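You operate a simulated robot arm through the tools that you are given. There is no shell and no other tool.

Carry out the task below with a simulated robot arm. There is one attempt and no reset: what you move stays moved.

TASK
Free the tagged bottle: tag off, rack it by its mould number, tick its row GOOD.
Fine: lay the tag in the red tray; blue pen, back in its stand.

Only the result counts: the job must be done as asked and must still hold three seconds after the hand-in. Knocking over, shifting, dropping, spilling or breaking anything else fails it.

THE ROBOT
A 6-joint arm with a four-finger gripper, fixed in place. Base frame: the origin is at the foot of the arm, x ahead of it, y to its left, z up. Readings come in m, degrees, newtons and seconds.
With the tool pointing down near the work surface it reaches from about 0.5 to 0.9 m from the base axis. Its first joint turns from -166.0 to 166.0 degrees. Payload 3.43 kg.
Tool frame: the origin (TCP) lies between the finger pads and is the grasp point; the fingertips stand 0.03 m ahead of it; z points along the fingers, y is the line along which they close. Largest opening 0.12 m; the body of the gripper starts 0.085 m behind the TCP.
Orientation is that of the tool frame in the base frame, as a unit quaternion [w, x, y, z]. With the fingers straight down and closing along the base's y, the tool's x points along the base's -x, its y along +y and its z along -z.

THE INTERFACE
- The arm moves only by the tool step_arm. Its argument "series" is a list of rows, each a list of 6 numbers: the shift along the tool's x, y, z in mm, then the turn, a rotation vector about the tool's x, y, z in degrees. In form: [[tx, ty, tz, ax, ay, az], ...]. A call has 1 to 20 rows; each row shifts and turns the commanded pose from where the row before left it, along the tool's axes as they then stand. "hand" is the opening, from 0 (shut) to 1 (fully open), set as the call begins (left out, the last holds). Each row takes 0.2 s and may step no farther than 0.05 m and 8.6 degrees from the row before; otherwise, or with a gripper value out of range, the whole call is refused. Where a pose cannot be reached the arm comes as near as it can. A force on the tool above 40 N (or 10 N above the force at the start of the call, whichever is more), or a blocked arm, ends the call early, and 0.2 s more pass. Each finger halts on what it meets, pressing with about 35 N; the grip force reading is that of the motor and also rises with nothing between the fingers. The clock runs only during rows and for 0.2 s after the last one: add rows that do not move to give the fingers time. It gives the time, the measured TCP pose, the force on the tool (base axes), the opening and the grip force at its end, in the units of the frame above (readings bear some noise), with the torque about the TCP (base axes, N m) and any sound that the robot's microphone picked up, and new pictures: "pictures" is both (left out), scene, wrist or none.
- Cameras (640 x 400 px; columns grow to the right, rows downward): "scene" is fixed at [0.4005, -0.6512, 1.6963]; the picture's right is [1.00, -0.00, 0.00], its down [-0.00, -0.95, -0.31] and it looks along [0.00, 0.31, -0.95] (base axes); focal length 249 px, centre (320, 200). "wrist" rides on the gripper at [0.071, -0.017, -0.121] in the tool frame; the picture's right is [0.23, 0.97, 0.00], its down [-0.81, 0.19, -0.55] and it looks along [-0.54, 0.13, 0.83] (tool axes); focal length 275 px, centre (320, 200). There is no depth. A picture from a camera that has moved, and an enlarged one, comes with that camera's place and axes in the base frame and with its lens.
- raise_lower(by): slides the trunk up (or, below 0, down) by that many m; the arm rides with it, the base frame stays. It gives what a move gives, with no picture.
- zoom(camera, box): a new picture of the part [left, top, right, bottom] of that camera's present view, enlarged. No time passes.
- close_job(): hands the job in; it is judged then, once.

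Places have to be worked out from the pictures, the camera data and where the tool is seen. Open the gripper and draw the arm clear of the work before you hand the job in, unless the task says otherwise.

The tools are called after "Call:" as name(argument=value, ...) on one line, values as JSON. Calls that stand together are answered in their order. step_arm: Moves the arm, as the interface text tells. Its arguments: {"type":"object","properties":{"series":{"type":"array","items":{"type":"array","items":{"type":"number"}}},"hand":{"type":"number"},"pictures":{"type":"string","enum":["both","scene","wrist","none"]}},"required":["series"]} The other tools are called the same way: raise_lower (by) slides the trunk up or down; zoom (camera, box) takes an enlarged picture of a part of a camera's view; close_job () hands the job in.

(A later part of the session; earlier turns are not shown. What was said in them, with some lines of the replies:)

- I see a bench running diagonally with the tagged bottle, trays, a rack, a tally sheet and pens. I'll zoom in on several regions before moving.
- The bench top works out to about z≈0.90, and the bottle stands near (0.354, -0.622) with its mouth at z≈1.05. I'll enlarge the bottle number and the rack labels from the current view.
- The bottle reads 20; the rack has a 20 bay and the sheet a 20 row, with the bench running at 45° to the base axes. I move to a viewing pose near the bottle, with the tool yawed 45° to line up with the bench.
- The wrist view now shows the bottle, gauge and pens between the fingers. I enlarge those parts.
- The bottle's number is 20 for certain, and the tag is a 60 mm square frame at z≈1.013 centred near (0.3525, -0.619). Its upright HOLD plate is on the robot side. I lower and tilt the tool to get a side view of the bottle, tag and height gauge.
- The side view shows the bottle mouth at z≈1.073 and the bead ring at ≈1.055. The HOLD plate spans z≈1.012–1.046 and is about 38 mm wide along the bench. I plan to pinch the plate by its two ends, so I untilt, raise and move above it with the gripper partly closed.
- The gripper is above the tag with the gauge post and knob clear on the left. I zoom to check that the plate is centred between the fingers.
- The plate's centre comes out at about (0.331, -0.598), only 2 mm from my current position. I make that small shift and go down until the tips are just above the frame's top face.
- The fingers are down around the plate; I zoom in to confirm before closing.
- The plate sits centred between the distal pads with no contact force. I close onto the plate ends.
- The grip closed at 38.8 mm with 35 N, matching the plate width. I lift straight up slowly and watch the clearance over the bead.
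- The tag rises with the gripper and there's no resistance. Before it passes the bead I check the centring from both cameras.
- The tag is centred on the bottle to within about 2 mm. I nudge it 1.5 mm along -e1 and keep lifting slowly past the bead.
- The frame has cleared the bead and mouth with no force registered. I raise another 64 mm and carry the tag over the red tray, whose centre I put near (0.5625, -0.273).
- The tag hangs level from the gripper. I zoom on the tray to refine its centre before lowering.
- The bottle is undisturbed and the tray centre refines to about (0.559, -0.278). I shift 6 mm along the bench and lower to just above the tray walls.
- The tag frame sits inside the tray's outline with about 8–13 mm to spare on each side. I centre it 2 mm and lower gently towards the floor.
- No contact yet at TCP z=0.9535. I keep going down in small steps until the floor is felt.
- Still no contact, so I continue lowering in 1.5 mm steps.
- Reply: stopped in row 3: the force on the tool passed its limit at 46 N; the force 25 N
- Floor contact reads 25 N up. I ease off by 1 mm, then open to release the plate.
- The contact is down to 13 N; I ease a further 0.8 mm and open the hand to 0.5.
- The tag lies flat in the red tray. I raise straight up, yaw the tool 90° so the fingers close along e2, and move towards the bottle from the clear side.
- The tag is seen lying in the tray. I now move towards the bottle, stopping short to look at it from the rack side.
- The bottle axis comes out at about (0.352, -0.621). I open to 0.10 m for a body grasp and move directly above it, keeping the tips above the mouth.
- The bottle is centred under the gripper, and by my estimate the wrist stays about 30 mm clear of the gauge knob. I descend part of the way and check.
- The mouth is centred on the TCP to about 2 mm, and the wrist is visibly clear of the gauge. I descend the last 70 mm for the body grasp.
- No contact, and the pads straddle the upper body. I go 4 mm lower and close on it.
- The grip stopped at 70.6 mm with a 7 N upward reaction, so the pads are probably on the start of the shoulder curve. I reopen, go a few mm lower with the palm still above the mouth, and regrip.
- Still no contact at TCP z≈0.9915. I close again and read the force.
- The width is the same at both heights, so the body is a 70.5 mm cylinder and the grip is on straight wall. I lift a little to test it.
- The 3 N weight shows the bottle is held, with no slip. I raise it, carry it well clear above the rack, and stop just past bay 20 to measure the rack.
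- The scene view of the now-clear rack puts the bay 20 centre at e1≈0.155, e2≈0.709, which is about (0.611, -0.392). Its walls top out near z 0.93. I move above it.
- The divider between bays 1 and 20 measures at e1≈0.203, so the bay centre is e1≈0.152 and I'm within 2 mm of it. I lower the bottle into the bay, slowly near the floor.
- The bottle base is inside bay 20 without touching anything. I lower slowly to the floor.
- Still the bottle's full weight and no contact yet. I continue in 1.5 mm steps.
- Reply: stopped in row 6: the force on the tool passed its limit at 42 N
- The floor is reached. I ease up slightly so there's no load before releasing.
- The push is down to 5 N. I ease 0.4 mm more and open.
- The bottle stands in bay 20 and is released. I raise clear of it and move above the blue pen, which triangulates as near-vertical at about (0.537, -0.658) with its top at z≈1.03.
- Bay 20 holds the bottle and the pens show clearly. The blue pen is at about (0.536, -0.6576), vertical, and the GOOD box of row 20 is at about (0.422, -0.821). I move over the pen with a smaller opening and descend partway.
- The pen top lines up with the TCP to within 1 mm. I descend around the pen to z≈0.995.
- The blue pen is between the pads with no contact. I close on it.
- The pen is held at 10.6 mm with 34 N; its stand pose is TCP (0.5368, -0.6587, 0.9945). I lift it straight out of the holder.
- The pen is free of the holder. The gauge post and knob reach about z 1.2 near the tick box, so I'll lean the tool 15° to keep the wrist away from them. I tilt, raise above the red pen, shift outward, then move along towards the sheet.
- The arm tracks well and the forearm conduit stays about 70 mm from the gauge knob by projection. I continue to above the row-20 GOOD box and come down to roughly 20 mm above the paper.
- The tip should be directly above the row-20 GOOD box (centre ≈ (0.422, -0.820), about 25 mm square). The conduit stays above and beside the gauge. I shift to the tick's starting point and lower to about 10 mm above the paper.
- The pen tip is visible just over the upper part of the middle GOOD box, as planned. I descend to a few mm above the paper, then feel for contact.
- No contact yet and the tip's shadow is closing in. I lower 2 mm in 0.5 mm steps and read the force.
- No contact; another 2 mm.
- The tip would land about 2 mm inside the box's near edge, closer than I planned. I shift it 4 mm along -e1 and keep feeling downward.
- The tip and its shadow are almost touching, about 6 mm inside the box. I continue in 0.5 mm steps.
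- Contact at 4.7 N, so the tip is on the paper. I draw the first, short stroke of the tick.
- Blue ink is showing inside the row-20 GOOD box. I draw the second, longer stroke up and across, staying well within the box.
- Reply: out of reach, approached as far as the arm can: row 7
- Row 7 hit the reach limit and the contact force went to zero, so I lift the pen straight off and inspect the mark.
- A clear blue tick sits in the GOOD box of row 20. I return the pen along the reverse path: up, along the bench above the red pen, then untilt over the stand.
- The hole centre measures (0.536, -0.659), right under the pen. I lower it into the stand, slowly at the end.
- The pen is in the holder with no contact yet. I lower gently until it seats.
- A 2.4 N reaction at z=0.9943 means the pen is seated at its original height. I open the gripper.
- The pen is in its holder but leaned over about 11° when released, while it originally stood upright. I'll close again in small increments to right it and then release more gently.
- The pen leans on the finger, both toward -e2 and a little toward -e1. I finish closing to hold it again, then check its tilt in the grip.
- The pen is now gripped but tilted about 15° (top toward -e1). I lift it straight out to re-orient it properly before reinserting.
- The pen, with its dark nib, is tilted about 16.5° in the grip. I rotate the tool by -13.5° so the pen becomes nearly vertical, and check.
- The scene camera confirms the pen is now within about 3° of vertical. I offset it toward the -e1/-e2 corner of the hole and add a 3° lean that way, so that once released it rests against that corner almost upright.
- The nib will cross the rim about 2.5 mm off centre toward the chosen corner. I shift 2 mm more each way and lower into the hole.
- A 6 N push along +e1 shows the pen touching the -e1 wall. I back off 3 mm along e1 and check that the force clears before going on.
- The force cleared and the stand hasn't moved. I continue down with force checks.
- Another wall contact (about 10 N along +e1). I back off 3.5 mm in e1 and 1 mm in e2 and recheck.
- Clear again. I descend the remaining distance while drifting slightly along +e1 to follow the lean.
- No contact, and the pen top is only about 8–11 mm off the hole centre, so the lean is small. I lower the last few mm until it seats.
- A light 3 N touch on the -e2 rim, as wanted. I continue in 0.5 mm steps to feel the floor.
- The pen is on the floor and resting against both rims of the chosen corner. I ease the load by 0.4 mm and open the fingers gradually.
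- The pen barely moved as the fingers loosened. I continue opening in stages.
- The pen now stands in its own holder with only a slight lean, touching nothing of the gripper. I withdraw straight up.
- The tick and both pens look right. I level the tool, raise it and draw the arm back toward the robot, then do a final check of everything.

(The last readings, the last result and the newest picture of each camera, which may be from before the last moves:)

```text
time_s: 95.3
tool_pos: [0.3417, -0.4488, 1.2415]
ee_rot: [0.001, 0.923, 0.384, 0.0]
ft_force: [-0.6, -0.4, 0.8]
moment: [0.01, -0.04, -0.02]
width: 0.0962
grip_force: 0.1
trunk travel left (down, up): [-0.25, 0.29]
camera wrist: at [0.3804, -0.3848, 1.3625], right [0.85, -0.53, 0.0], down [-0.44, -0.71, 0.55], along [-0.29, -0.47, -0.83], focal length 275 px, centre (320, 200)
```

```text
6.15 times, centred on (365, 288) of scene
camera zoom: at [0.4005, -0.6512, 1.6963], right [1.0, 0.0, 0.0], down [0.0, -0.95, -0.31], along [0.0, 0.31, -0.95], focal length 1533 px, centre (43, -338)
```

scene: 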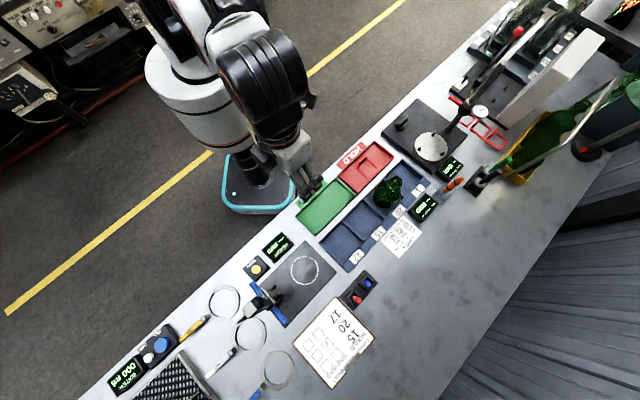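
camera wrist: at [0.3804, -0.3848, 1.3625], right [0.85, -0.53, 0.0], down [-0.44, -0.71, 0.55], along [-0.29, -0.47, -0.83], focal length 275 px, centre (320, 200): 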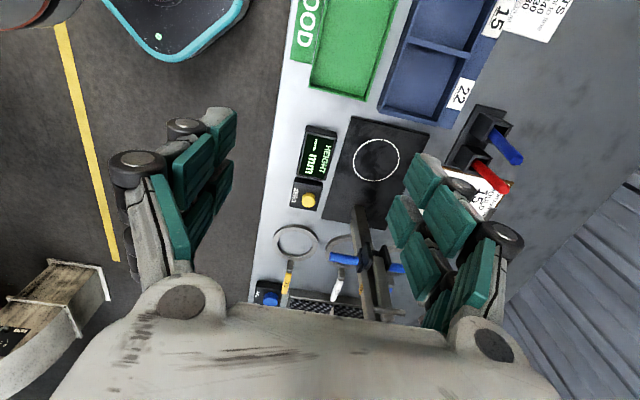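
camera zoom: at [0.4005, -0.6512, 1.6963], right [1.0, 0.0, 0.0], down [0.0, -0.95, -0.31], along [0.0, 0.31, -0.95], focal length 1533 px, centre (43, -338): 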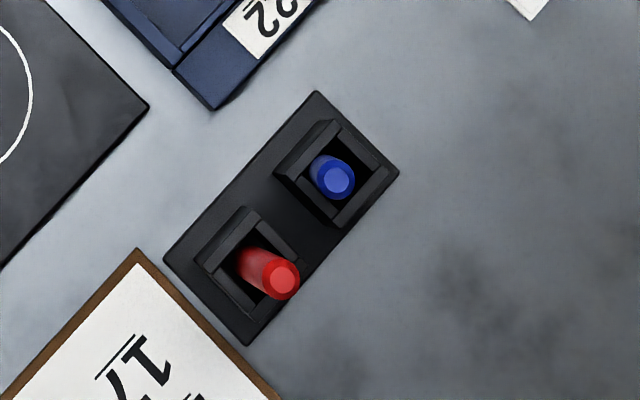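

The bottle is in bay 20, the tag lies flat in the red tray, the row-20 GOOD box is ticked and the blue pen is in its holder. Everything else looks as it was. I draw the arm a little farther back with the gripper fully open before handing in.

Call:
step_arm(series=[[0, -20, -30, 0, 0, 0], [0, -20, -30, 0, 0, 0], [0, 0, 0, 0, 0, 0], [0, 0, 0, 0, 0, 0], [0, 0, 0, 0, 0, 0]], hand=1.0, pictures="scene")

Call:
zoom(camera="scene", box=[290, 120, 450, 320])

```text
time_s: 96.5
tool_pos: [0.3139, -0.4187, 1.3024]
ee_rot: [0.002, 0.924, 0.382, 0.001]
ft_force: [0.4, -0.2, 0.9]
moment: [0.0, -0.01, -0.06]
width: 0.1197
grip_force: 0.1
trunk travel left (down, up): [-0.25, 0.29]
```

scene: 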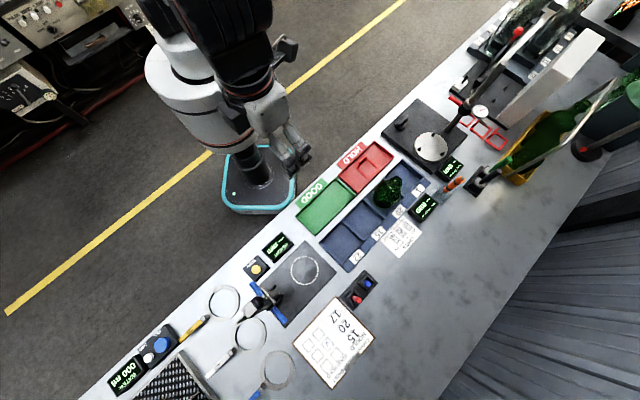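

```text
2.00 times, centred on (370, 220) of scene
camera zoom: at [0.4005, -0.6512, 1.6963], right [1.0, 0.0, 0.0], down [0.0, -0.95, -0.31], along [0.0, 0.31, -0.95], focal length 498 px, centre (220, 160)
```

zoom: 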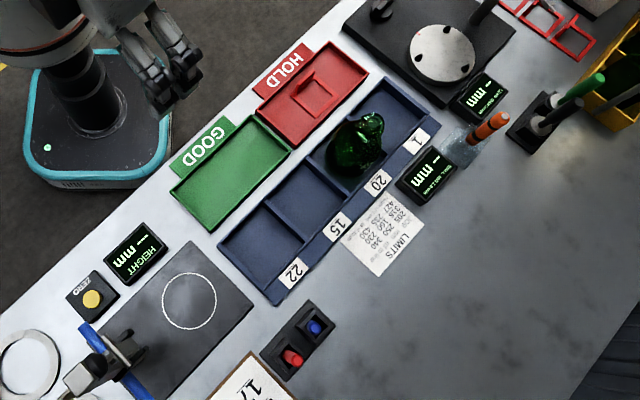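

The arm is clear with the gripper open, and nothing has moved in the latest picture. I hand the job in.

Call:
close_job()

```text
The job is handed in.
```

I handed the job in with every step done, and the last pictures show everything where it should be. The tool only confirmed the hand-in, so I don't have a verdict.

- **Tag:** it came off the bottle cleanly and lies flat in the red HOLD tray.
- **Bottle:** its mould number reads 20, and it stands in the bay labelled 20.
- **Check sheet:** the GOOD box in row 20 has a blue tick, about 15 mm of ink inside the 25 mm box.
- **Blue pen:** it is back in its own holder. It leaned over on the first release, so I took it out and set it again. It now stands with a slight lean of roughly 6° against one corner of the hole.

While resetting the pen I touched the inside wall of the holder twice, at about 6 N and 10 N. In the later pictures the stand looks to be in the same place. Nothing else looks moved, and the arm is clear with the gripper open.
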